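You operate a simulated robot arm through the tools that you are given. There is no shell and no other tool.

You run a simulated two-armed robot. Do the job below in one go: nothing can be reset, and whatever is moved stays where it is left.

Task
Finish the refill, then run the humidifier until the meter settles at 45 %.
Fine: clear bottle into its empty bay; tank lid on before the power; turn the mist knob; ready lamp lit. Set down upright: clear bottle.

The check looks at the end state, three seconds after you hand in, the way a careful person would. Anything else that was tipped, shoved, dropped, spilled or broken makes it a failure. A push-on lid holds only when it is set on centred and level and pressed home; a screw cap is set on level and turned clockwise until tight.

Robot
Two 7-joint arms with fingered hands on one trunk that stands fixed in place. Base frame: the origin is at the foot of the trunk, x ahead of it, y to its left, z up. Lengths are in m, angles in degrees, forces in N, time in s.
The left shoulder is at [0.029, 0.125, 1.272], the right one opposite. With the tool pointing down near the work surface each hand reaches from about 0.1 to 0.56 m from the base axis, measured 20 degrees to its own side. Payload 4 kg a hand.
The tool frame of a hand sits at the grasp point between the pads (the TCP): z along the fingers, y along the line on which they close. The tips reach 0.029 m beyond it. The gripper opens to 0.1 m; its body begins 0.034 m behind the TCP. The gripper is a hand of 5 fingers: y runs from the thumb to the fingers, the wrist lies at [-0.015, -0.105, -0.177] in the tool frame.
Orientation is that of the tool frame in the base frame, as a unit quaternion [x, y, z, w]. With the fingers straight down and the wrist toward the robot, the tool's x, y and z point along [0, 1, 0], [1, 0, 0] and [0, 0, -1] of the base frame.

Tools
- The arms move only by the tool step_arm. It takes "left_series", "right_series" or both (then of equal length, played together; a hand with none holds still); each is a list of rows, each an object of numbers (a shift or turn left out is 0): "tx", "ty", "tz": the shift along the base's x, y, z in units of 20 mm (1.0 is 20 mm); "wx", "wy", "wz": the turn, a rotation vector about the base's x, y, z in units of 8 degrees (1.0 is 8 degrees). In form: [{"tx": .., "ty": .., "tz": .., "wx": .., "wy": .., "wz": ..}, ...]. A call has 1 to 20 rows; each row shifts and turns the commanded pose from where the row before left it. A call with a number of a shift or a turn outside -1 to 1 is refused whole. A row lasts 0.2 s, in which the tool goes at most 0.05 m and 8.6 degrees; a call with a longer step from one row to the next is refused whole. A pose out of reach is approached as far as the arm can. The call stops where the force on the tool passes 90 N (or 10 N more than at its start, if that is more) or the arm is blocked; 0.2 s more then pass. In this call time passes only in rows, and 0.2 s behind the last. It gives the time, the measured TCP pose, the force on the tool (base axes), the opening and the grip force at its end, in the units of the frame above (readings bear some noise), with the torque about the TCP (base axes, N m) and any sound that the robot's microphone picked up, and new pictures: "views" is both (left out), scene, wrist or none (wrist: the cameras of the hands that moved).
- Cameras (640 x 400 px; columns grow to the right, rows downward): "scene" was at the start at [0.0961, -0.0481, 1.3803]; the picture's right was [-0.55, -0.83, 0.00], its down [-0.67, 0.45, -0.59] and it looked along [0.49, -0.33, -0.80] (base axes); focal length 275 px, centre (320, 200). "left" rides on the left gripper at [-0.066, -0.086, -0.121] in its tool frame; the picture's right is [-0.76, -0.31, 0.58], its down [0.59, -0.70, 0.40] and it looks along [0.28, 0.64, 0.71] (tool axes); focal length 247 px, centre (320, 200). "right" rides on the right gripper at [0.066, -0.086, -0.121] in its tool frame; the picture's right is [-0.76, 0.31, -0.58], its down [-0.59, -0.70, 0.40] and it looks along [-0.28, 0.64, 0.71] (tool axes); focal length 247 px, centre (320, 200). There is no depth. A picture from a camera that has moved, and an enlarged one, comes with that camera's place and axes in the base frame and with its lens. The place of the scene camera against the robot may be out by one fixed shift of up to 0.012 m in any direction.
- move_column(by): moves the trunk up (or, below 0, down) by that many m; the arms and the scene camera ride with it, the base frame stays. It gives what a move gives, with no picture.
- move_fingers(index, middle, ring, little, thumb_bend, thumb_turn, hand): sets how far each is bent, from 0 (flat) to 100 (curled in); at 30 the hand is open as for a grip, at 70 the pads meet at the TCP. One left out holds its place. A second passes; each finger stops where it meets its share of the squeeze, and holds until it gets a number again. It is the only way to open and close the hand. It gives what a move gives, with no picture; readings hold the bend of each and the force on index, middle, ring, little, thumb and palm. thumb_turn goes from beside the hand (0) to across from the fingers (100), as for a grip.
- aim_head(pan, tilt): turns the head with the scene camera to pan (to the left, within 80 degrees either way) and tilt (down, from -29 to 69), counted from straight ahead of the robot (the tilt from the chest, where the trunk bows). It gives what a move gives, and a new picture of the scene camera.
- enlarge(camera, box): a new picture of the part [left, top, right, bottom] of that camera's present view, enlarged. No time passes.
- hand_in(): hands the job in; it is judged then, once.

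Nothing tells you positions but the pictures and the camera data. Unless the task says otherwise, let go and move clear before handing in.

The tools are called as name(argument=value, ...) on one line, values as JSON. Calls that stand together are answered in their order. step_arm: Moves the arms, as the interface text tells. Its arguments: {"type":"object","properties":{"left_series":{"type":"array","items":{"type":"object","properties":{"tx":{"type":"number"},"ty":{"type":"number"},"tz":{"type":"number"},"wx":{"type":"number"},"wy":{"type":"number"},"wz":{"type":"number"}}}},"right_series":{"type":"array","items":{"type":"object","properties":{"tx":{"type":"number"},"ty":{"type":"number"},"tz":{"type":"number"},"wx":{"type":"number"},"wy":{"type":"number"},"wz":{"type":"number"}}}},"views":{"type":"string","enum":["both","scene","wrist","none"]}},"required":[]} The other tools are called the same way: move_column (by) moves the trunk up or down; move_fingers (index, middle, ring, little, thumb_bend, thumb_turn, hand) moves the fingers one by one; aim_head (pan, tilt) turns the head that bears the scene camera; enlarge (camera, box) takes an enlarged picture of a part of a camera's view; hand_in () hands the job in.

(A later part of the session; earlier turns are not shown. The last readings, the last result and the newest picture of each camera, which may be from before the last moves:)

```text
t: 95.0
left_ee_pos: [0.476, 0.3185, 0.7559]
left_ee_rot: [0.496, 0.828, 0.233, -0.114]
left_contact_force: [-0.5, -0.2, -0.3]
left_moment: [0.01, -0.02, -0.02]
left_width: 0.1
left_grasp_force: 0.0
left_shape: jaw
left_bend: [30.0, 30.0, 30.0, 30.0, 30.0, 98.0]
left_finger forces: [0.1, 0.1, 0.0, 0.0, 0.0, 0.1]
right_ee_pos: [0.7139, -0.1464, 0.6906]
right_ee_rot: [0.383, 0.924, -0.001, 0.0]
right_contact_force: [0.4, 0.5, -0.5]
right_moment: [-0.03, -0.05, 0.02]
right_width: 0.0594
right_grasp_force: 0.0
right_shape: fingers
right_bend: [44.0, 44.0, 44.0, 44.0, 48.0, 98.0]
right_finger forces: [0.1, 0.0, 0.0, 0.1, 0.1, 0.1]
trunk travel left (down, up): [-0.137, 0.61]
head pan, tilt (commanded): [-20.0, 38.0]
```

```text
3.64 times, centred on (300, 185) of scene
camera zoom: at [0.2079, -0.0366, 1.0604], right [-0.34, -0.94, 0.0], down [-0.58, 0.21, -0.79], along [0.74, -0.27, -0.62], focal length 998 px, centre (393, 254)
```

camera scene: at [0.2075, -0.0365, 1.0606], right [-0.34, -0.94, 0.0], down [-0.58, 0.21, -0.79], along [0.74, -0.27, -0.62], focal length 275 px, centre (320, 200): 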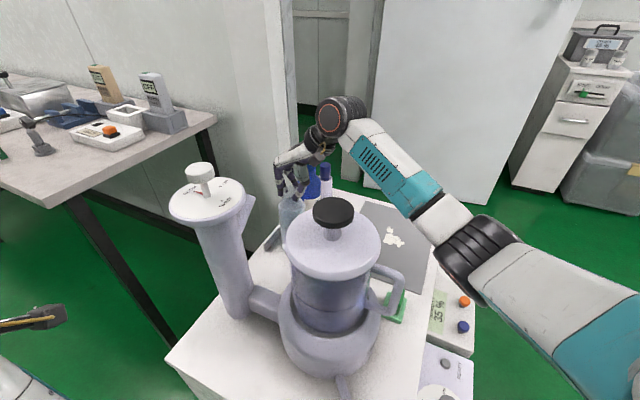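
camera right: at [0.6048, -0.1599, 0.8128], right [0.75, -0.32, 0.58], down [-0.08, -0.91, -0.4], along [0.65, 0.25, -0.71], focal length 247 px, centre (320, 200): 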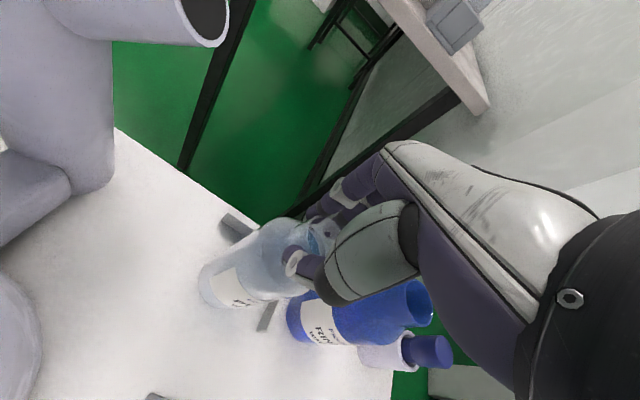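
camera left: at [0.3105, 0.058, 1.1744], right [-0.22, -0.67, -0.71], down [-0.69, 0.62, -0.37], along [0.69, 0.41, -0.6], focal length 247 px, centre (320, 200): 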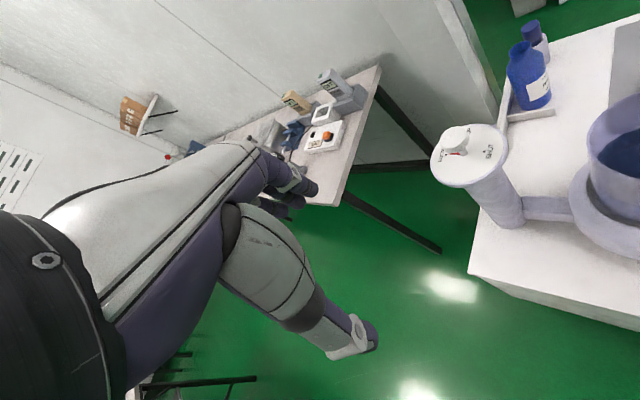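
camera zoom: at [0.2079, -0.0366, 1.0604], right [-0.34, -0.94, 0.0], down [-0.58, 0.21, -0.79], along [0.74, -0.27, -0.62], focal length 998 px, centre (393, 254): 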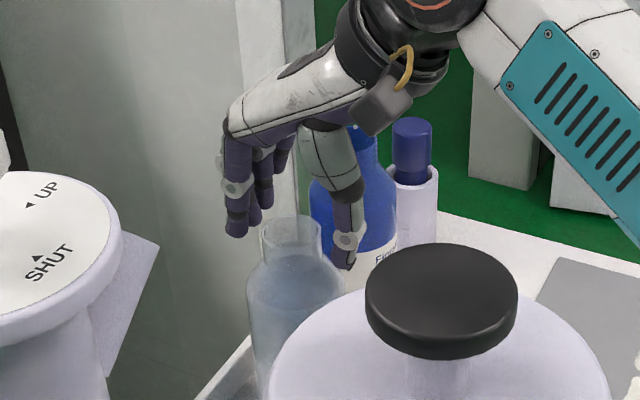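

The bottle stands upright in its bay. I'll open a bit more and rise straight up.

move_fingers(hand="right", index=36, middle=36, ring=36, little=36, thumb_bend=40)

step_arm(right_series=[{"tz": 0.4}, {"tz": 0.7}, {"tz": 0.9}, {"tz": 1}, {"tz": 1}, {"tz": 1}, {"tz": 1}], views="both")

enlarge(camera="right", box=[150, 150, 390, 350])

```text
t: 96.0
left_ee_pos: [0.4769, 0.3173, 0.755]
left_ee_rot: [0.496, 0.828, 0.234, -0.114]
left_contact_force: [0.4, -0.1, -0.2]
left_moment: [0.0, -0.01, 0.0]
left_width: 0.0996
left_grasp_force: 0.0
left_shape: jaw
left_bend: [30.0, 30.0, 30.0, 30.0, 30.0, 98.0]
left_finger forces: [0.1, 0.0, 0.0, 0.1, 0.0, 0.1]
right_ee_pos: [0.7123, -0.1457, 0.6906]
right_ee_rot: [0.383, 0.924, -0.001, 0.0]
right_contact_force: [-0.2, -0.5, -0.5]
right_moment: [0.01, 0.02, -0.01]
right_width: 0.0794
right_grasp_force: 0.1
right_shape: fingers
right_bend: [36.0, 36.0, 36.0, 36.0, 40.0, 97.0]
right_finger forces: [0.0, 0.1, 0.1, 0.0, 0.0, 0.1]
trunk travel left (down, up): [-0.137, 0.61]
head pan, tilt (commanded): [-20.0, 38.0]
```

```text
t: 97.6
left_ee_pos: [0.475, 0.3186, 0.756]
left_ee_rot: [0.496, 0.828, 0.233, -0.114]
left_contact_force: [0.0, 0.4, 0.0]
left_moment: [-0.02, -0.03, -0.01]
left_width: 0.0999
left_grasp_force: 0.2
left_shape: jaw
left_bend: [30.0, 30.0, 30.0, 30.0, 30.0, 98.0]
left_finger forces: [0.0, 0.0, 0.0, 0.0, 0.1, 0.0]
right_ee_pos: [0.7119, -0.1472, 0.811]
right_ee_rot: [0.383, 0.924, 0.0, -0.001]
right_contact_force: [0.1, 0.2, 0.0]
right_moment: [0.02, -0.04, -0.02]
right_width: 0.0792
right_grasp_force: 0.1
right_shape: fingers
right_bend: [36.0, 36.0, 36.0, 36.0, 40.0, 97.0]
right_finger forces: [0.0, 0.1, 0.0, 0.0, 0.1, 0.0]
trunk travel left (down, up): [-0.137, 0.61]
head pan, tilt (commanded): [-20.0, 38.0]
camera scene: at [0.2078, -0.0366, 1.0604], right [-0.34, -0.94, 0.0], down [-0.58, 0.21, -0.79], along [0.74, -0.27, -0.62], focal length 275 px, centre (320, 200)
camera right: at [0.6041, -0.1612, 0.9323], right [0.75, -0.32, 0.58], down [-0.08, -0.91, -0.4], along [0.65, 0.25, -0.71], focal length 247 px, centre (320, 200)
```

scene: 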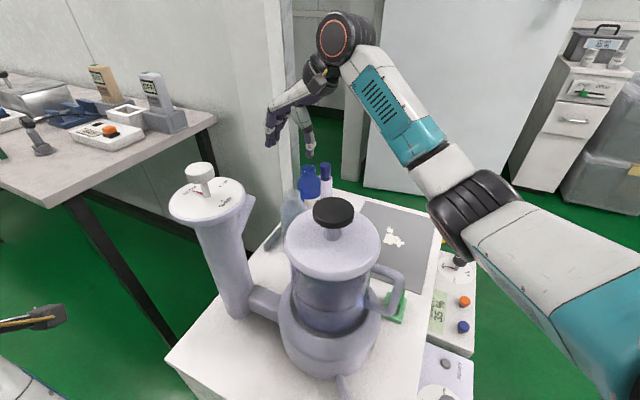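
right: 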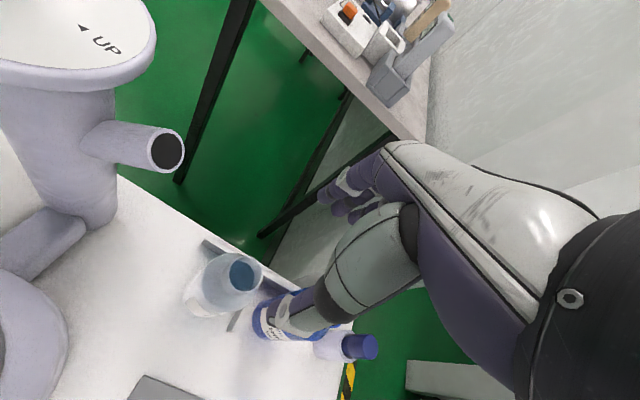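

```text
2.00 times, centred on (270, 250) of right
camera zoom: at [0.6041, -0.1612, 0.9323], right [0.75, -0.32, 0.58], down [-0.08, -0.91, -0.4], along [0.65, 0.25, -0.71], focal length 494 px, centre (420, 100)
```

zoom: 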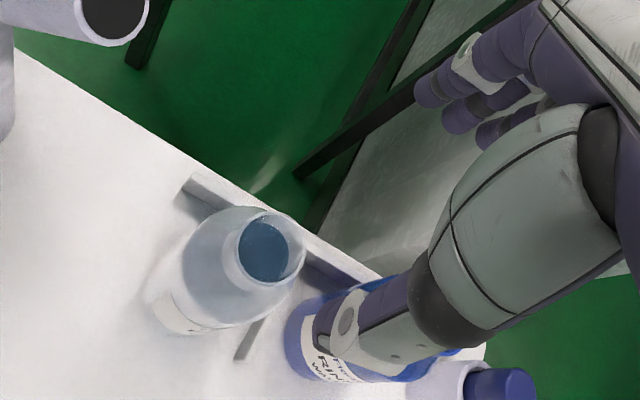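

The bottle is done. Now for the panel: I'll raise the hand clear, bring it around the right side of the tank, and get a close look at the panel.

step_arm(right_series=[{"tz": 1}, {"tz": 1}, {"tz": 1}, {"tz": 1}, {"tz": 1}, {"tx": -0.3, "ty": -0.9, "tz": 0.3, "wz": -0.4}, {"tx": -0.5, "ty": -0.95, "wz": -0.4}, {"tx": -0.7, "ty": -0.95, "wz": -0.4}, {"tx": -0.85, "ty": -0.95, "wz": -0.4}, {"tx": -0.9, "ty": -0.95, "wz": -0.4}, {"tx": -0.95, "ty": -0.95, "wz": -0.4}, {"tx": -0.95, "ty": -0.95, "wz": -0.4}, {"tx": -0.95, "ty": -0.95, "wz": -0.4}, {"tx": -0.95, "ty": -0.95, "wz": -0.4}, {"tx": -0.95, "ty": -0.95, "wz": -0.4}, {"tx": -0.95, "ty": -0.95, "wz": -0.4}, {"tx": -0.95, "ty": -0.95, "wz": -0.4}, {"tx": -0.95, "ty": -0.9, "wz": -0.4}, {"tx": -0.95, "ty": -0.9, "wz": -0.4}], views="both")

```text
t: 101.6
left_ee_pos: [0.4755, 0.3186, 0.7549]
left_ee_rot: [0.496, 0.829, 0.233, -0.114]
left_contact_force: [0.5, -0.2, 0.5]
left_moment: [0.01, 0.02, -0.02]
left_width: 0.0998
left_grasp_force: 0.0
left_shape: jaw
left_bend: [30.0, 30.0, 30.0, 30.0, 30.0, 98.0]
left_finger forces: [0.0, 0.0, 0.0, 0.0, 0.0, 0.0]
right_ee_pos: [0.4748, -0.4086, 0.9161]
right_ee_rot: [0.707, 0.708, -0.001, -0.001]
right_contact_force: [-0.3, 0.0, 0.4]
right_moment: [0.01, 0.03, 0.0]
right_width: 0.0796
right_grasp_force: 0.1
right_shape: fingers
right_bend: [36.0, 36.0, 36.0, 36.0, 40.0, 97.0]
right_finger forces: [0.0, 0.1, 0.0, 0.0, 0.0, 0.1]
trunk travel left (down, up): [-0.137, 0.61]
head pan, tilt (commanded): [-20.0, 38.0]
camera scene: at [0.2079, -0.0366, 1.0604], right [-0.34, -0.94, 0.0], down [-0.58, 0.21, -0.79], along [0.74, -0.27, -0.62], focal length 275 px, centre (320, 200)
camera right: at [0.3888, -0.344, 1.038], right [0.31, -0.76, 0.58], down [-0.7, -0.59, -0.4], along [0.64, -0.28, -0.71], focal length 247 px, centre (320, 200)
```

scene: 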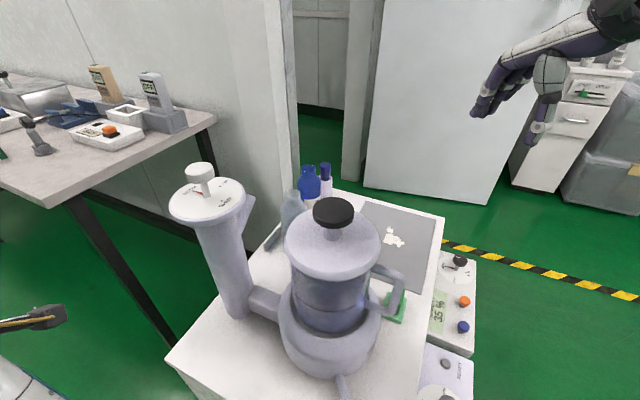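
right: 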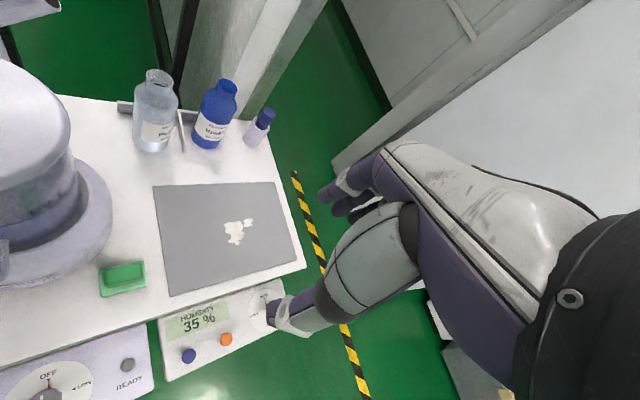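

The clear bottle stands neatly beside the blue one. I'll raise the trunk to a middle height for panel work and look down at the panel.

move_column(by=0.2)

aim_head(pan=-45, tilt=66)

enlarge(camera="right", box=[0, 230, 260, 400])

```text
t: 103.8
left_ee_pos: [0.4803, 0.3272, 0.9696]
left_ee_rot: [0.487, 0.832, 0.244, -0.107]
left_contact_force: [0.9, 0.5, 0.0]
left_moment: [-0.03, -0.04, 0.0]
left_width: 0.0998
left_grasp_force: 0.1
left_shape: jaw
left_bend: [30.0, 30.0, 30.0, 30.0, 30.0, 98.0]
left_finger forces: [0.0, 0.1, 0.0, 0.0, 0.0, 0.0]
right_ee_pos: [0.479, -0.4084, 1.1161]
right_ee_rot: [0.705, 0.709, -0.001, -0.001]
right_contact_force: [-0.3, -0.6, -0.3]
right_moment: [-0.03, 0.0, 0.01]
right_width: 0.0793
right_grasp_force: 0.1
right_shape: fingers
right_bend: [36.0, 36.0, 36.0, 36.0, 40.0, 97.0]
right_finger forces: [0.0, 0.0, 0.1, 0.0, 0.0, 0.0]
trunk travel left (down, up): [-0.337, 0.41]
head pan, tilt (commanded): [-20.0, 38.0]
```

```text
t: 104.7
left_ee_pos: [0.479, 0.3259, 0.9685]
left_ee_rot: [0.488, 0.831, 0.246, -0.11]
left_contact_force: [0.2, 0.0, -0.1]
left_moment: [0.01, -0.01, -0.02]
left_width: 0.0997
left_grasp_force: 0.1
left_shape: jaw
left_bend: [30.0, 30.0, 30.0, 30.0, 30.0, 98.0]
left_finger forces: [0.0, 0.0, 0.0, 0.0, 0.0, 0.0]
right_ee_pos: [0.4774, -0.408, 1.1176]
right_ee_rot: [0.706, 0.708, 0.0, 0.001]
right_contact_force: [0.1, 0.1, 0.2]
right_moment: [0.01, 0.01, -0.01]
right_width: 0.0793
right_grasp_force: 0.1
right_shape: fingers
right_bend: [36.0, 36.0, 36.0, 36.0, 40.0, 97.0]
right_finger forces: [0.1, 0.0, 0.0, 0.1, 0.0, 0.0]
trunk travel left (down, up): [-0.337, 0.41]
head pan, tilt (commanded): [-45.0, 66.0]
camera scene: at [0.1003, -0.0492, 1.2314], right [-0.71, -0.71, 0.0], down [-0.65, 0.65, -0.41], along [0.29, -0.29, -0.91], focal length 275 px, centre (320, 200)
```

scene: 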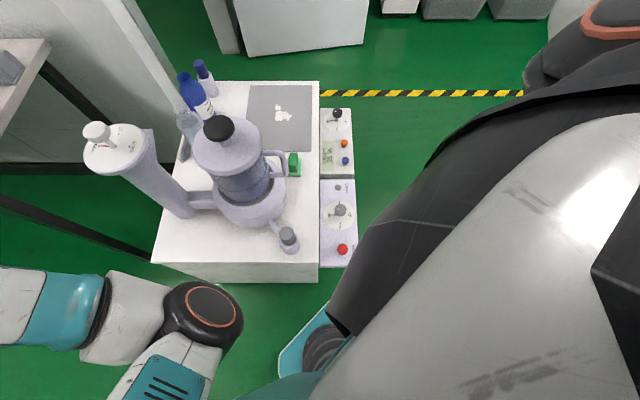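

```text
2.35 times, centred on (130, 315) of right
camera zoom: at [0.391, -0.3433, 1.2378], right [0.31, -0.76, 0.58], down [-0.7, -0.59, -0.4], along [0.64, -0.28, -0.71], focal length 581 px, centre (767, -71)
```

zoom: 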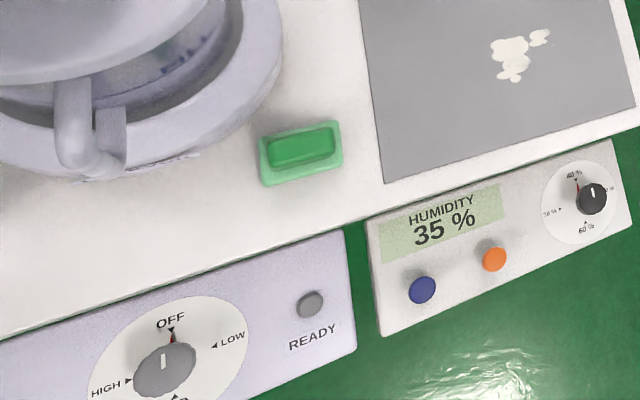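

This view is square to the panel. I'll zoom in on the panel and the meter.

enlarge(camera="scene", box=[305, 170, 375, 275])

enlarge(camera="scene", box=[305, 95, 375, 185])

enlarge(camera="scene", box=[190, 105, 300, 245])

```text
3.81 times, centred on (340, 222) of scene
camera zoom: at [0.1003, -0.0492, 1.2314], right [-0.71, -0.71, 0.0], down [-0.65, 0.65, -0.41], along [0.29, -0.29, -0.91], focal length 1046 px, centre (244, 114)
```

zoom: 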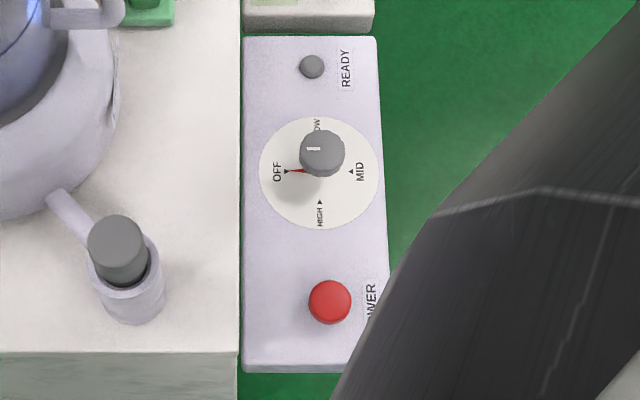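

```text
4.44 times, centred on (340, 140) of scene
camera zoom: at [0.1003, -0.0492, 1.2314], right [-0.71, -0.71, 0.0], down [-0.65, 0.65, -0.41], along [0.29, -0.29, -0.91], focal length 1220 px, centre (231, 467)
```

zoom: 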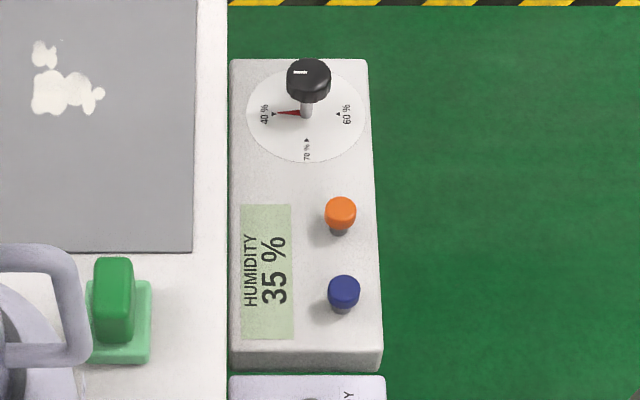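

```text
2.86 times, centred on (245, 175) of scene
camera zoom: at [0.1003, -0.0492, 1.2314], right [-0.71, -0.71, 0.0], down [-0.65, 0.65, -0.41], along [0.29, -0.29, -0.91], focal length 784 px, centre (534, 271)
```

zoom: 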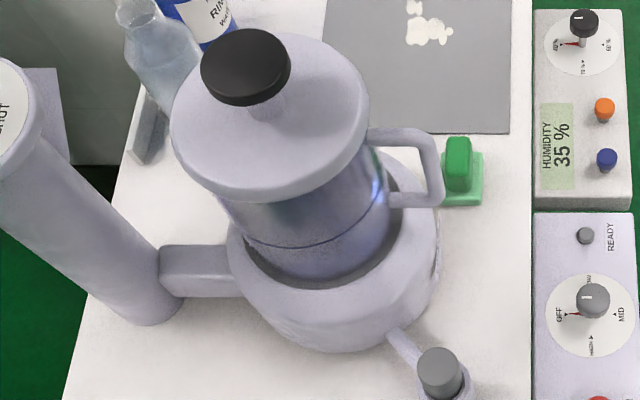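

Parts on the panel and meter:

| Part | Position / state |
|---|---|
| Power button (red) | about (0.195, -0.234, 0.40) |
| Mist knob | about (0.285, -0.316, 0.431), at OFF |
| READY lamp | dark |
| Meter | 35 % |

I'll form a compact pinch "beak" for pressing, then come down on the outer side and approach the button.

move_fingers(hand="right", index=66, middle=66, ring=100, little=100, thumb_bend=66, thumb_turn=98)

step_arm(right_series=[{"tx": -0.2, "tz": -1, "wz": 0.3}, {"tx": -0.2, "tz": -1, "wz": 0.3}, {"tx": -0.2, "tz": -1, "wz": 0.3}, {"tx": -0.2, "tz": -1, "wz": 0.3}, {"tx": -0.2, "tz": -1, "wz": 0.3}, {"tx": -0.2, "tz": -1, "wz": 0.3}, {"tx": -0.2, "tz": -1, "wz": 0.3}, {"tx": -0.2, "tz": -1, "wz": 0.3}, {"tx": -0.2, "tz": -1, "wz": 0.3}, {"tx": -0.2, "tz": -1, "wz": 0.3}, {"tx": -0.2, "tz": -1, "wz": 0.3}, {"tx": -0.2, "tz": -1, "wz": 0.3}, {"tx": -0.2, "tz": -1, "wz": 0.3}, {"tx": -0.2, "tz": -1, "wz": 0.3}, {"tx": -0.2, "tz": -1, "wz": 0.3}, {"tx": -0.2, "tz": -1, "wz": 0.3}, {"tx": -0.2, "tz": -1, "wz": 0.3}, {"tx": -0.2, "tz": -1, "wz": 0.3}, {"tz": -1, "wz": 0.2}, {"tz": -1}], views="both")

```text
t: 105.7
left_ee_pos: [0.4772, 0.3275, 0.9672]
left_ee_rot: [0.488, 0.83, 0.246, -0.113]
left_contact_force: [-0.6, 0.0, 0.1]
left_moment: [0.0, 0.0, -0.01]
left_width: 0.0997
left_grasp_force: 0.1
left_shape: jaw
left_bend: [30.0, 30.0, 30.0, 30.0, 30.0, 98.0]
left_finger forces: [0.1, 0.1, 0.0, 0.0, 0.1, 0.1]
right_ee_pos: [0.4788, -0.4081, 1.1159]
right_ee_rot: [0.705, 0.709, 0.001, -0.001]
right_contact_force: [0.4, -0.6, 0.0]
right_moment: [-0.02, -0.05, 0.01]
right_width: 0.0113
right_grasp_force: 0.0
right_shape: fingers
right_bend: [66.0, 66.0, 100.0, 100.0, 66.0, 100.0]
right_finger forces: [0.1, 0.0, 0.0, 0.0, 0.0, 0.0]
trunk travel left (down, up): [-0.337, 0.41]
head pan, tilt (commanded): [-45.0, 66.0]
```

```text
t: 109.9
left_ee_pos: [0.477, 0.3279, 0.9645]
left_ee_rot: [0.488, 0.829, 0.246, -0.117]
left_contact_force: [0.0, 0.2, -0.3]
left_moment: [0.0, -0.01, 0.01]
left_width: 0.0999
left_grasp_force: 0.1
left_shape: jaw
left_bend: [30.0, 30.0, 30.0, 30.0, 30.0, 98.0]
left_finger forces: [0.0, 0.0, 0.1, 0.0, 0.0, 0.0]
right_ee_pos: [0.4061, -0.4086, 0.7172]
right_ee_rot: [0.382, 0.924, -0.001, -0.001]
right_contact_force: [-0.3, -0.3, -0.1]
right_moment: [0.0, 0.0, -0.02]
right_width: 0.011
right_grasp_force: 0.1
right_shape: fingers
right_bend: [66.0, 66.0, 100.0, 100.0, 66.0, 100.0]
right_finger forces: [0.0, 0.0, 0.1, 0.0, 0.0, 0.0]
trunk travel left (down, up): [-0.337, 0.41]
head pan, tilt (commanded): [-45.0, 66.0]
camera scene: at [0.1002, -0.0492, 1.2313], right [-0.71, -0.71, 0.0], down [-0.65, 0.65, -0.41], along [0.29, -0.29, -0.91], focal length 275 px, centre (320, 200)
camera right: at [0.297, -0.4232, 0.8376], right [0.75, -0.32, 0.58], down [-0.08, -0.91, -0.4], along [0.65, 0.25, -0.71], focal length 247 px, centre (320, 200)
```

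scene: 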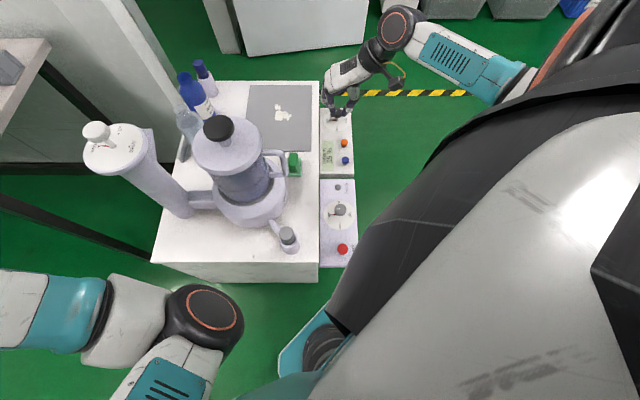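
right: 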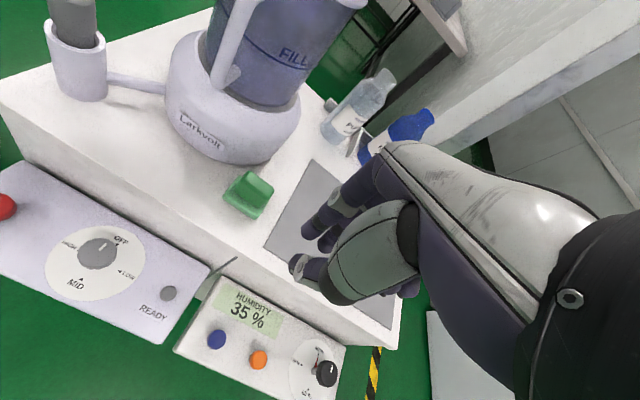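

The panel is confirmed from the wrist camera too. I'll move over the power button at a safe height, yawing the hand so the knuckles stay away from the table edge.

step_arm(right_series=[{"tx": -0.8, "ty": 0.67, "tz": -0.5, "wz": -0.35}, {"tx": -0.8, "ty": 0.67, "tz": -0.5, "wz": -0.35}, {"tx": -0.8, "ty": 0.67, "tz": -0.5, "wz": -0.35}, {"tx": -0.8, "ty": 0.67, "tz": -0.5, "wz": -0.35}, {"tx": -0.8, "ty": 0.67, "tz": -0.5, "wz": -0.35}, {"tx": -0.8, "ty": 0.67, "tz": -0.5, "wz": -0.35}, {"tx": -0.8, "ty": 0.67, "tz": -0.5, "wz": -0.35}, {"tx": -0.8, "ty": 0.67, "tz": -0.5, "wz": -0.35}, {"tx": -0.8, "ty": 0.67, "tz": -0.5, "wz": -0.35}, {"tx": -0.8, "ty": 0.67, "tz": -0.5, "wz": -0.35}, {"tx": -0.8, "ty": 0.67, "tz": -0.5, "wz": -0.35}, {"tx": -0.8, "ty": 0.67, "tz": -0.5, "wz": -0.35}, {"tx": -0.85, "ty": 0.7, "tz": -0.5, "wz": -0.35}], views="both")

```text
t: 112.7
left_ee_pos: [0.4759, 0.3285, 0.964]
left_ee_rot: [0.488, 0.829, 0.246, -0.118]
left_contact_force: [-0.4, 1.1, 0.2]
left_moment: [0.01, -0.01, 0.01]
left_width: 0.0998
left_grasp_force: 0.1
left_shape: jaw
left_bend: [30.0, 30.0, 30.0, 30.0, 30.0, 98.0]
left_finger forces: [0.0, 0.0, 0.0, 0.0, 0.0, 0.0]
right_ee_pos: [0.1962, -0.2323, 0.5854]
right_ee_rot: [0.652, 0.758, -0.001, 0.0]
right_contact_force: [0.2, 0.5, 0.1]
right_moment: [0.0, -0.01, -0.01]
right_width: 0.0109
right_grasp_force: 0.0
right_shape: fingers
right_bend: [66.0, 66.0, 100.0, 100.0, 66.0, 100.0]
right_finger forces: [0.0, 0.0, 0.0, 0.0, 0.0, 0.0]
trunk travel left (down, up): [-0.337, 0.41]
head pan, tilt (commanded): [-45.0, 66.0]
camera scene: at [0.1, -0.0489, 1.2314], right [-0.71, -0.71, 0.0], down [-0.65, 0.65, -0.41], along [0.29, -0.29, -0.91], focal length 275 px, centre (320, 200)
camera right: at [0.1009, -0.1801, 0.7067], right [0.42, -0.7, 0.58], down [-0.61, -0.69, -0.4], along [0.68, -0.18, -0.71], focal length 247 px, centre (320, 200)
```

scene: 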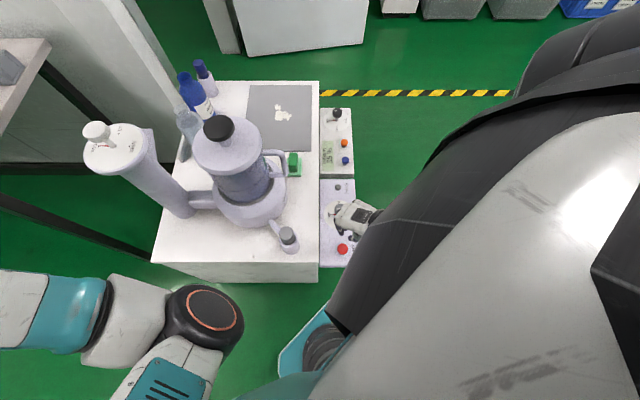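
right: 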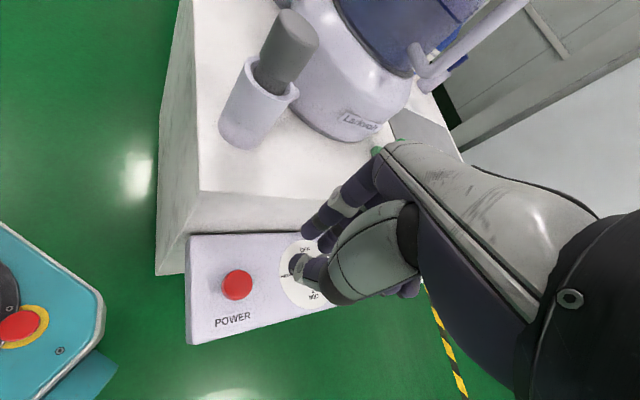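

enlarge(camera="right", box=[170, 210, 380, 350])

enlarge(camera="scene", box=[310, 170, 390, 275])

```text
2.86 times, centred on (275, 280) of right
camera zoom: at [0.1009, -0.1801, 0.7067], right [0.42, -0.7, 0.58], down [-0.61, -0.69, -0.4], along [0.68, -0.18, -0.71], focal length 706 px, centre (449, -29)
```

zoom: 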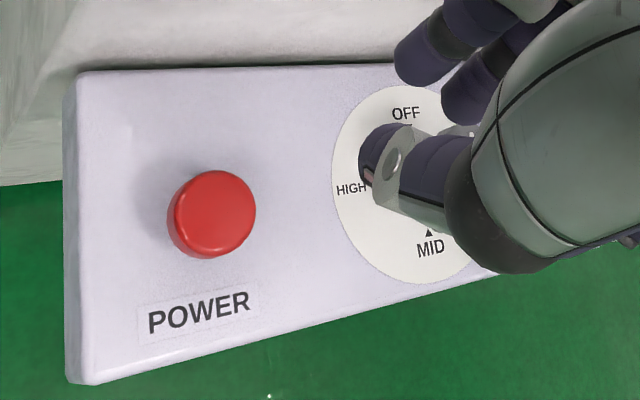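

```text
3.81 times, centred on (350, 222) of scene
camera zoom: at [0.1, -0.0489, 1.2314], right [-0.71, -0.71, 0.0], down [-0.65, 0.65, -0.41], along [0.29, -0.29, -0.91], focal length 1046 px, centre (206, 114)
```

zoom: 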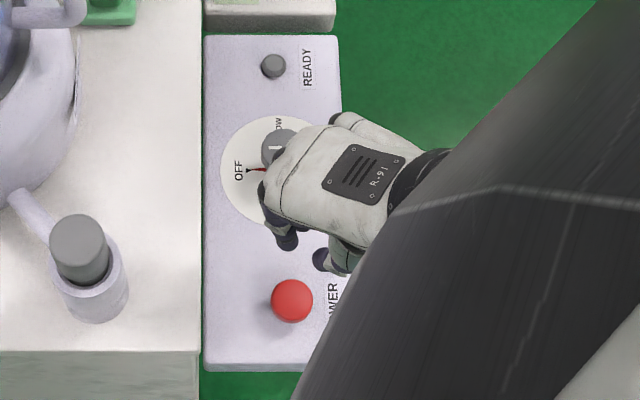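

I'll line the beak up over the button and descend, slowing near contact.

step_arm(right_series=[{"tx": 0.27, "ty": -0.17, "tz": -0.8}, {"tz": -1}, {"tz": -1}, {"tz": -1}, {"tz": -1}, {"tz": -1}, {"tz": -0.9}], views="both")

enlarge(camera="right", box=[200, 180, 410, 320])

enlarge(camera="scene", box=[310, 170, 390, 275])

```text
t: 114.3
left_ee_pos: [0.4766, 0.3291, 0.964]
left_ee_rot: [0.488, 0.829, 0.246, -0.118]
left_contact_force: [0.0, 0.8, 0.1]
left_moment: [-0.02, -0.02, -0.02]
left_width: 0.0998
left_grasp_force: 0.0
left_shape: jaw
left_bend: [30.0, 30.0, 30.0, 30.0, 30.0, 98.0]
left_finger forces: [0.0, 0.1, 0.0, 0.1, 0.0, 0.1]
right_ee_pos: [0.2019, -0.2362, 0.4506]
right_ee_rot: [0.652, 0.758, -0.001, -0.001]
right_contact_force: [-0.3, 0.0, -0.4]
right_moment: [-0.01, 0.01, 0.01]
right_width: 0.0114
right_grasp_force: 0.1
right_shape: fingers
right_bend: [66.0, 66.0, 100.0, 100.0, 66.0, 100.0]
right_finger forces: [0.0, 0.1, 0.0, 0.0, 0.0, 0.0]
trunk travel left (down, up): [-0.337, 0.41]
head pan, tilt (commanded): [-45.0, 66.0]
camera scene: at [0.1002, -0.0491, 1.2313], right [-0.71, -0.71, 0.0], down [-0.65, 0.65, -0.41], along [0.29, -0.29, -0.91], focal length 275 px, centre (320, 200)
camera right: at [0.1064, -0.1851, 0.5726], right [0.42, -0.7, 0.58], down [-0.61, -0.69, -0.4], along [0.68, -0.18, -0.71], focal length 247 px, centre (320, 200)
```

scene: 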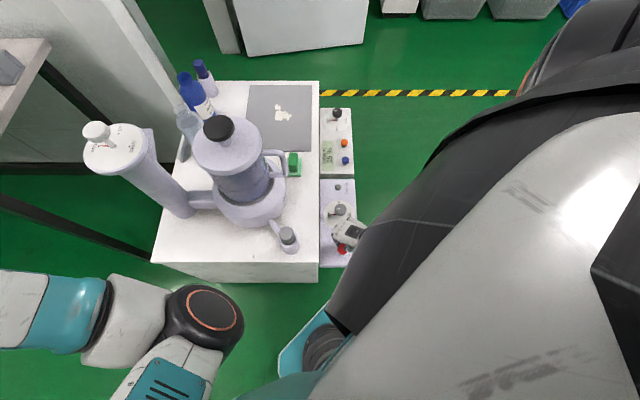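
right: 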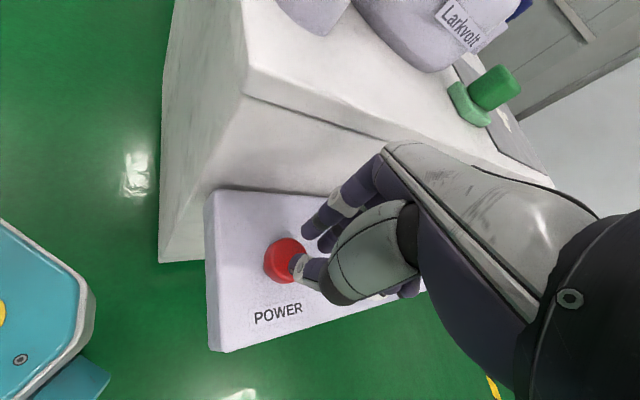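

```text
2.86 times, centred on (305, 250) of right
camera zoom: at [0.1064, -0.1851, 0.5726], right [0.42, -0.7, 0.58], down [-0.61, -0.69, -0.4], along [0.68, -0.18, -0.71], focal length 706 px, centre (363, 57)
```

zoom: 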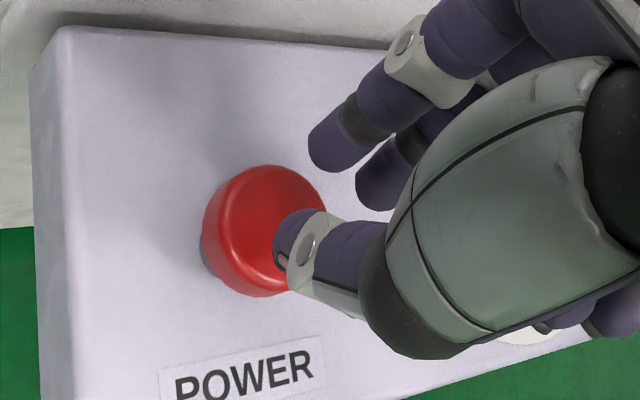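

```text
3.81 times, centred on (350, 222) of scene
camera zoom: at [0.1002, -0.0491, 1.2313], right [-0.71, -0.71, 0.0], down [-0.65, 0.65, -0.41], along [0.29, -0.29, -0.91], focal length 1046 px, centre (206, 114)
```

zoom: 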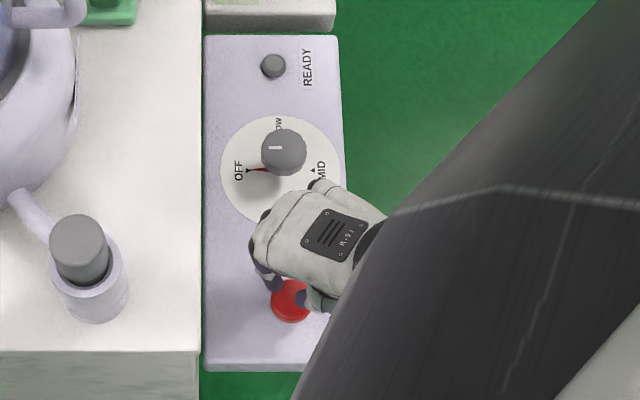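

The fingertips straddle the button centre. Pressing down in small steps now.

step_arm(right_series=[{"tz": -0.3}, {"tz": -0.3}], views="none")

step_arm(right_series=[{"tz": -0.2}], views="none")

step_arm(right_series=[{"tz": -0.2}], views="none")

enlarge(camera="scene", box=[310, 170, 390, 275])

```text
t: 114.9
left_ee_pos: [0.4757, 0.3291, 0.964]
left_ee_rot: [0.488, 0.829, 0.246, -0.117]
left_contact_force: [0.3, 1.0, 0.2]
left_moment: [0.02, -0.03, -0.03]
left_width: 0.0999
left_grasp_force: 0.1
left_shape: jaw
left_bend: [30.0, 30.0, 30.0, 30.0, 30.0, 98.0]
left_finger forces: [0.0, 0.0, 0.1, 0.0, 0.0, 0.1]
right_ee_pos: [0.2012, -0.2362, 0.4397]
right_ee_rot: [0.651, 0.759, -0.001, 0.0]
right_contact_force: [-0.8, -0.3, 0.4]
right_moment: [0.0, 0.01, 0.0]
right_width: 0.011
right_grasp_force: 0.3
right_shape: fingers
right_bend: [66.0, 66.0, 100.0, 100.0, 66.0, 100.0]
right_finger forces: [0.0, 0.1, 0.1, 0.0, 0.6, 0.0]
trunk travel left (down, up): [-0.337, 0.41]
head pan, tilt (commanded): [-45.0, 66.0]
```

```text
t: 115.3
left_ee_pos: [0.4756, 0.3298, 0.9638]
left_ee_rot: [0.488, 0.829, 0.246, -0.117]
left_contact_force: [1.1, -0.8, -0.2]
left_moment: [0.01, 0.0, 0.04]
left_width: 0.0998
left_grasp_force: 0.0
left_shape: jaw
left_bend: [30.0, 30.0, 30.0, 30.0, 30.0, 98.0]
left_finger forces: [0.0, 0.0, 0.0, 0.0, 0.1, 0.0]
right_ee_pos: [0.2025, -0.2351, 0.4366]
right_ee_rot: [0.653, 0.758, -0.001, 0.0]
right_contact_force: [-0.8, -0.3, 2.4]
right_moment: [0.0, 0.01, 0.02]
right_width: 0.0114
right_grasp_force: 1.0
right_shape: fingers
right_bend: [66.0, 66.0, 100.0, 100.0, 66.0, 100.0]
right_finger forces: [0.1, 0.0, 0.0, 0.1, 2.2, 0.1]
trunk travel left (down, up): [-0.337, 0.41]
head pan, tilt (commanded): [-45.0, 66.0]
heard: click
```

```text
t: 115.7
left_ee_pos: [0.4777, 0.3289, 0.9645]
left_ee_rot: [0.487, 0.829, 0.247, -0.117]
left_contact_force: [0.2, -0.3, -0.8]
left_moment: [-0.01, -0.02, -0.01]
left_width: 0.0996
left_grasp_force: 0.0
left_shape: jaw
left_bend: [30.0, 30.0, 30.0, 30.0, 30.0, 98.0]
left_finger forces: [0.1, 0.0, 0.0, 0.1, 0.0, 0.0]
right_ee_pos: [0.2014, -0.2372, 0.4323]
right_ee_rot: [0.652, 0.758, 0.0, 0.0]
right_contact_force: [-0.9, 0.1, 4.9]
right_moment: [0.04, 0.09, 0.06]
right_width: 0.0107
right_grasp_force: 2.0
right_shape: fingers
right_bend: [66.0, 66.0, 100.0, 100.0, 66.0, 100.0]
right_finger forces: [0.1, 0.1, 0.1, 0.0, 4.7, 0.1]
trunk travel left (down, up): [-0.337, 0.41]
head pan, tilt (commanded): [-45.0, 66.0]
```

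```text
3.81 times, centred on (350, 222) of scene
camera zoom: at [0.0999, -0.0489, 1.2314], right [-0.71, -0.71, 0.0], down [-0.65, 0.65, -0.41], along [0.29, -0.29, -0.91], focal length 1046 px, centre (206, 114)
```

zoom: 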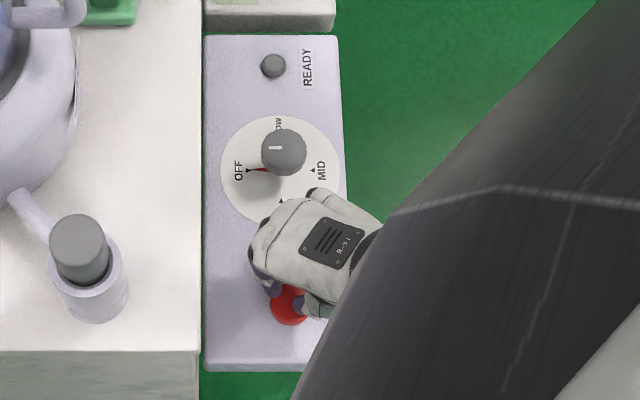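

I heard a click: the power button went down. I'll lift off and look at the READY lamp.

step_arm(right_series=[{"tz": 0.4}, {"tz": 0.8}, {"tz": 1}, {"tz": 1}, {"tz": 1}], views="none")

enlarge(camera="scene", box=[310, 90, 390, 275])

enlarge(camera="scene", box=[180, 100, 390, 280])

```text
t: 116.9
left_ee_pos: [0.4759, 0.3286, 0.9629]
left_ee_rot: [0.488, 0.829, 0.246, -0.117]
left_contact_force: [0.4, 0.4, -0.1]
left_moment: [0.03, 0.0, 0.05]
left_width: 0.0999
left_grasp_force: 0.0
left_shape: jaw
left_bend: [30.0, 30.0, 30.0, 30.0, 30.0, 98.0]
left_finger forces: [0.1, 0.1, 0.1, 0.1, 0.0, 0.0]
right_ee_pos: [0.1994, -0.2374, 0.5159]
right_ee_rot: [0.653, 0.758, -0.001, -0.001]
right_contact_force: [0.4, 0.8, -0.2]
right_moment: [0.02, -0.01, 0.04]
right_width: 0.0109
right_grasp_force: 0.1
right_shape: fingers
right_bend: [66.0, 66.0, 100.0, 100.0, 66.0, 100.0]
right_finger forces: [0.1, 0.0, 0.0, 0.0, 0.1, 0.0]
trunk travel left (down, up): [-0.337, 0.41]
head pan, tilt (commanded): [-45.0, 66.0]
```

```text
2.16 times, centred on (350, 182) of scene
camera zoom: at [0.1001, -0.0491, 1.2314], right [-0.71, -0.71, 0.0], down [-0.65, 0.65, -0.41], along [0.29, -0.29, -0.91], focal length 594 px, centre (255, 238)
```

zoom: 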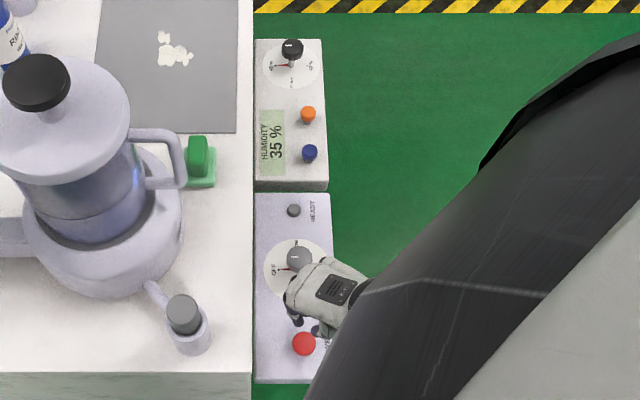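

```text
2.22 times, centred on (285, 190) of scene
camera zoom: at [0.1001, -0.0491, 1.2314], right [-0.71, -0.71, 0.0], down [-0.65, 0.65, -0.41], along [0.29, -0.29, -0.91], focal length 610 px, centre (398, 222)
```

zoom: 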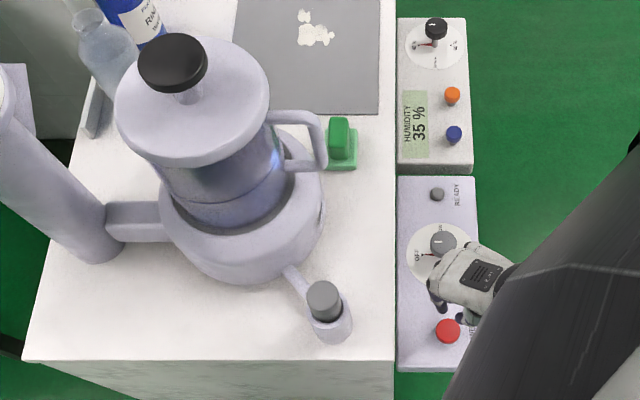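

READY is still dark. It may need warm-up time, so I'll wait a few seconds and check again.

step_arm(right_series=[{}, {}, {}, {}, {}, {}, {}, {}, {}, {}, {}, {}, {}, {}, {}], views="none")

enlarge(camera="scene", box=[310, 90, 390, 275])

enlarge(camera="right", box=[180, 200, 390, 340])

```text
t: 120.1
left_ee_pos: [0.4765, 0.3295, 0.9646]
left_ee_rot: [0.489, 0.829, 0.246, -0.116]
left_contact_force: [-0.2, -0.4, 0.1]
left_moment: [0.02, 0.04, 0.0]
left_width: 0.0998
left_grasp_force: 0.0
left_shape: jaw
left_bend: [30.0, 30.0, 30.0, 30.0, 30.0, 98.0]
left_finger forces: [0.1, 0.1, 0.1, 0.1, 0.0, 0.1]
right_ee_pos: [0.1996, -0.2364, 0.5157]
right_ee_rot: [0.652, 0.758, -0.001, -0.001]
right_contact_force: [0.3, 0.0, 0.1]
right_moment: [-0.01, 0.01, 0.02]
right_width: 0.0105
right_grasp_force: 0.1
right_shape: fingers
right_bend: [66.0, 66.0, 100.0, 100.0, 66.0, 100.0]
right_finger forces: [0.1, 0.0, 0.1, 0.1, 0.0, 0.0]
trunk travel left (down, up): [-0.337, 0.41]
head pan, tilt (commanded): [-45.0, 66.0]
```

```text
2.16 times, centred on (350, 182) of scene
camera zoom: at [0.1001, -0.0491, 1.2314], right [-0.71, -0.71, 0.0], down [-0.65, 0.65, -0.41], along [0.29, -0.29, -0.91], focal length 594 px, centre (255, 238)
```

zoom: 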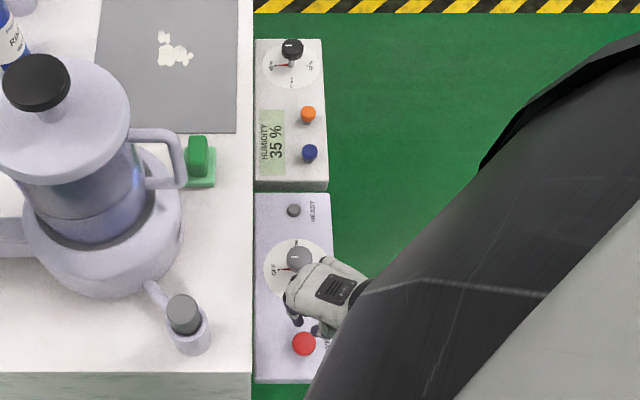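

```text
2.86 times, centred on (285, 270) of right
camera zoom: at [0.1046, -0.1852, 0.6369], right [0.42, -0.7, 0.58], down [-0.61, -0.69, -0.4], along [0.68, -0.18, -0.71], focal length 706 px, centre (420, 0)
```

zoom: 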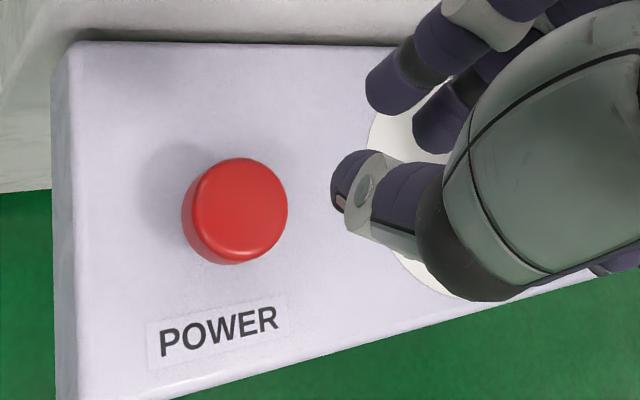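

Still dark. While giving it more time, I'll move the hand to just beside and above the mist knob.

step_arm(right_series=[{"tx": 0.3, "ty": -0.5, "tz": 0.5}, {"tx": 0.4, "ty": -0.6, "tz": 0.5}, {"tx": 0.5, "ty": -0.6, "tz": 0.3}, {"tx": 0.5, "ty": -0.6}, {"tx": 0.5, "ty": -0.6}, {"tx": 0.5, "ty": -0.6}, {"tx": 0.5, "ty": -0.5}, {"tx": 0.4, "ty": -0.4}, {}, {}, {}, {}, {}, {}, {}, {}, {}, {}, {}, {}], views="both")

enlarge(camera="scene", box=[310, 90, 390, 275])

enlarge(camera="right", box=[100, 100, 400, 340])

```text
t: 124.3
left_ee_pos: [0.4763, 0.3284, 0.9628]
left_ee_rot: [0.488, 0.829, 0.246, -0.117]
left_contact_force: [-1.1, 0.2, 0.5]
left_moment: [-0.01, 0.02, 0.06]
left_width: 0.0999
left_grasp_force: 0.0
left_shape: jaw
left_bend: [30.0, 30.0, 30.0, 30.0, 30.0, 98.0]
left_finger forces: [0.0, 0.1, 0.1, 0.0, 0.0, 0.0]
right_ee_pos: [0.274, -0.324, 0.5439]
right_ee_rot: [0.652, 0.758, 0.0, -0.001]
right_contact_force: [-0.4, -0.3, -0.5]
right_moment: [0.01, -0.04, -0.01]
right_width: 0.0106
right_grasp_force: 0.0
right_shape: fingers
right_bend: [66.0, 66.0, 100.0, 100.0, 66.0, 100.0]
right_finger forces: [0.1, 0.0, 0.2, 0.0, 0.0, 0.0]
trunk travel left (down, up): [-0.337, 0.41]
head pan, tilt (commanded): [-45.0, 66.0]
camera scene: at [0.1001, -0.0491, 1.2313], right [-0.71, -0.71, 0.0], down [-0.65, 0.65, -0.41], along [0.29, -0.29, -0.91], focal length 275 px, centre (320, 200)
camera right: at [0.1793, -0.272, 0.6651], right [0.42, -0.7, 0.58], down [-0.61, -0.69, -0.4], along [0.68, -0.18, -0.71], focal length 247 px, centre (320, 200)
```

scene: 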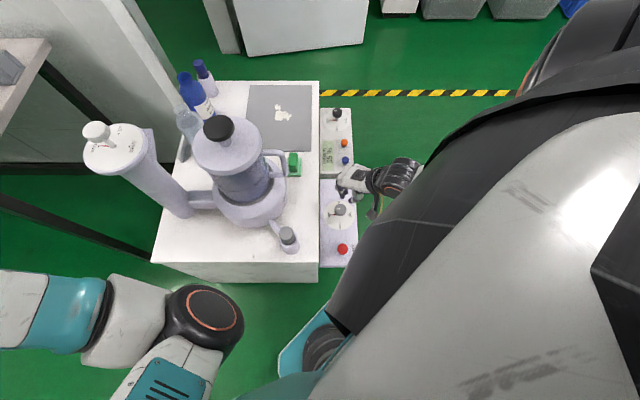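
right: 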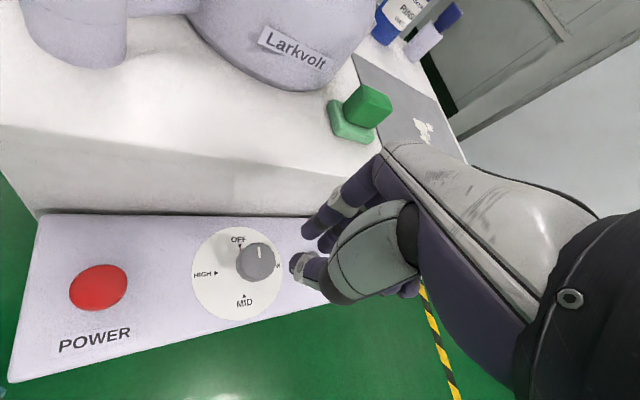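

```text
2.16 times, centred on (350, 182) of scene
camera zoom: at [0.1001, -0.0491, 1.2313], right [-0.71, -0.71, 0.0], down [-0.65, 0.65, -0.41], along [0.29, -0.29, -0.91], focal length 594 px, centre (255, 238)
```

zoom: 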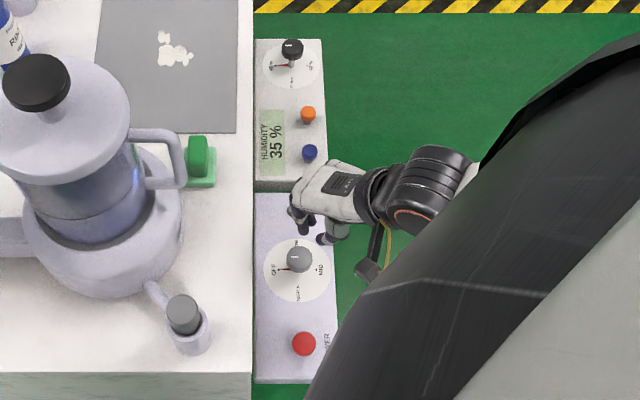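

```text
1.67 times, centred on (250, 220) of right
camera zoom: at [0.1793, -0.272, 0.6651], right [0.42, -0.7, 0.58], down [-0.61, -0.69, -0.4], along [0.68, -0.18, -0.71], focal length 412 px, centre (437, 167)
```

zoom: 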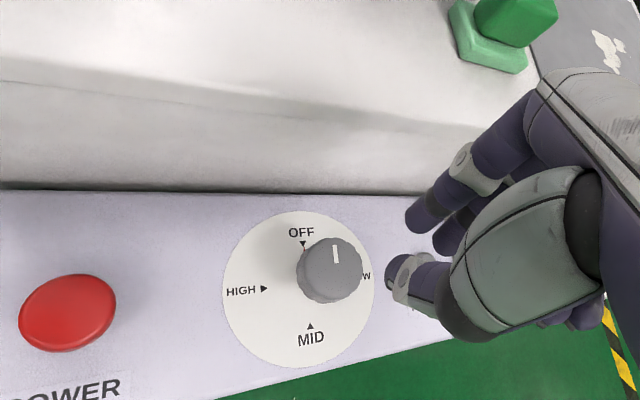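

Before turning the knob I want to be sure the lid is home, since READY hasn't lit. I'll move the right hand up and out, then lower the trunk for a side view of the lid.

step_arm(right_series=[{"tx": 0.2, "ty": -0.3, "tz": 1}, {"tx": 0.4, "ty": -0.3, "tz": 1}, {"tx": 0.4, "ty": -0.3, "tz": 1}, {"tx": 0.4, "ty": -0.3, "tz": 1}, {"tx": 0.4, "ty": -0.3, "tz": 1}, {"tx": 0.4, "ty": -0.3, "tz": 1}, {"tx": 0.4, "ty": -0.3, "tz": 1}, {"tx": 0.4, "ty": -0.3, "tz": 1}, {"tx": 0.4, "ty": -0.3, "tz": 1}, {"tx": 0.4, "ty": -0.3, "tz": 1}, {"tx": 0.4, "ty": -0.3, "tz": 1}, {"tx": 0.4, "ty": -0.3, "tz": 1}, {"tx": 0.4, "ty": -0.3, "tz": 1}, {"tx": 0.4, "ty": -0.3, "tz": 1}, {"tx": 0.4, "ty": -0.3, "tz": 1}, {"tx": 0.4, "ty": -0.3, "tz": 1}, {"tx": 0.4, "ty": -0.3, "tz": 1}, {"tx": 0.4, "ty": -0.3, "tz": 1}, {"tx": 0.4, "ty": -0.3, "tz": 1}, {"tx": 0.4, "ty": -0.3, "tz": 1}], views="none")

enlarge(camera="scene", box=[180, 100, 390, 280])

enlarge(camera="scene", box=[310, 90, 390, 275])

```text
t: 128.5
left_ee_pos: [0.4771, 0.3285, 0.9632]
left_ee_rot: [0.488, 0.829, 0.245, -0.117]
left_contact_force: [-0.3, 0.5, -0.9]
left_moment: [0.02, 0.01, -0.02]
left_width: 0.0997
left_grasp_force: 0.1
left_shape: jaw
left_bend: [30.0, 30.0, 30.0, 30.0, 30.0, 98.0]
left_finger forces: [0.1, 0.0, 0.0, 0.1, 0.0, 0.0]
right_ee_pos: [0.43, -0.4446, 0.9396]
right_ee_rot: [0.652, 0.758, -0.001, -0.001]
right_contact_force: [0.4, -0.4, -0.2]
right_moment: [0.02, -0.01, 0.0]
right_width: 0.0107
right_grasp_force: 0.0
right_shape: fingers
right_bend: [66.0, 66.0, 100.0, 100.0, 66.0, 100.0]
right_finger forces: [0.0, 0.1, 0.0, 0.0, 0.1, 0.1]
trunk travel left (down, up): [-0.337, 0.41]
head pan, tilt (commanded): [-45.0, 66.0]
```

```text
2.22 times, centred on (285, 190) of scene
camera zoom: at [0.1002, -0.0492, 1.2313], right [-0.71, -0.71, 0.0], down [-0.65, 0.65, -0.41], along [0.29, -0.29, -0.91], focal length 610 px, centre (398, 222)
```

zoom: 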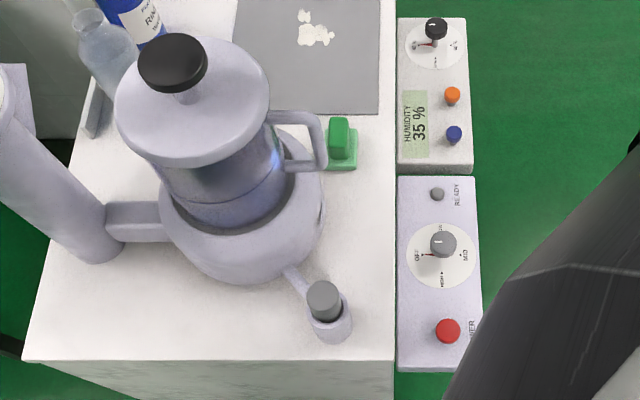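

```text
2.16 times, centred on (350, 182) of scene
camera zoom: at [0.1002, -0.0492, 1.2313], right [-0.71, -0.71, 0.0], down [-0.65, 0.65, -0.41], along [0.29, -0.29, -0.91], focal length 594 px, centre (255, 238)
```

zoom: 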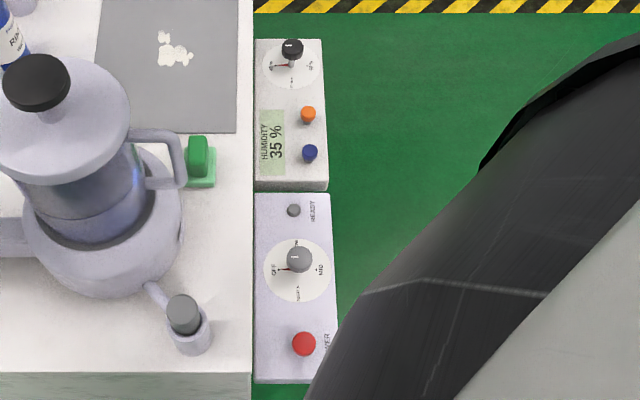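

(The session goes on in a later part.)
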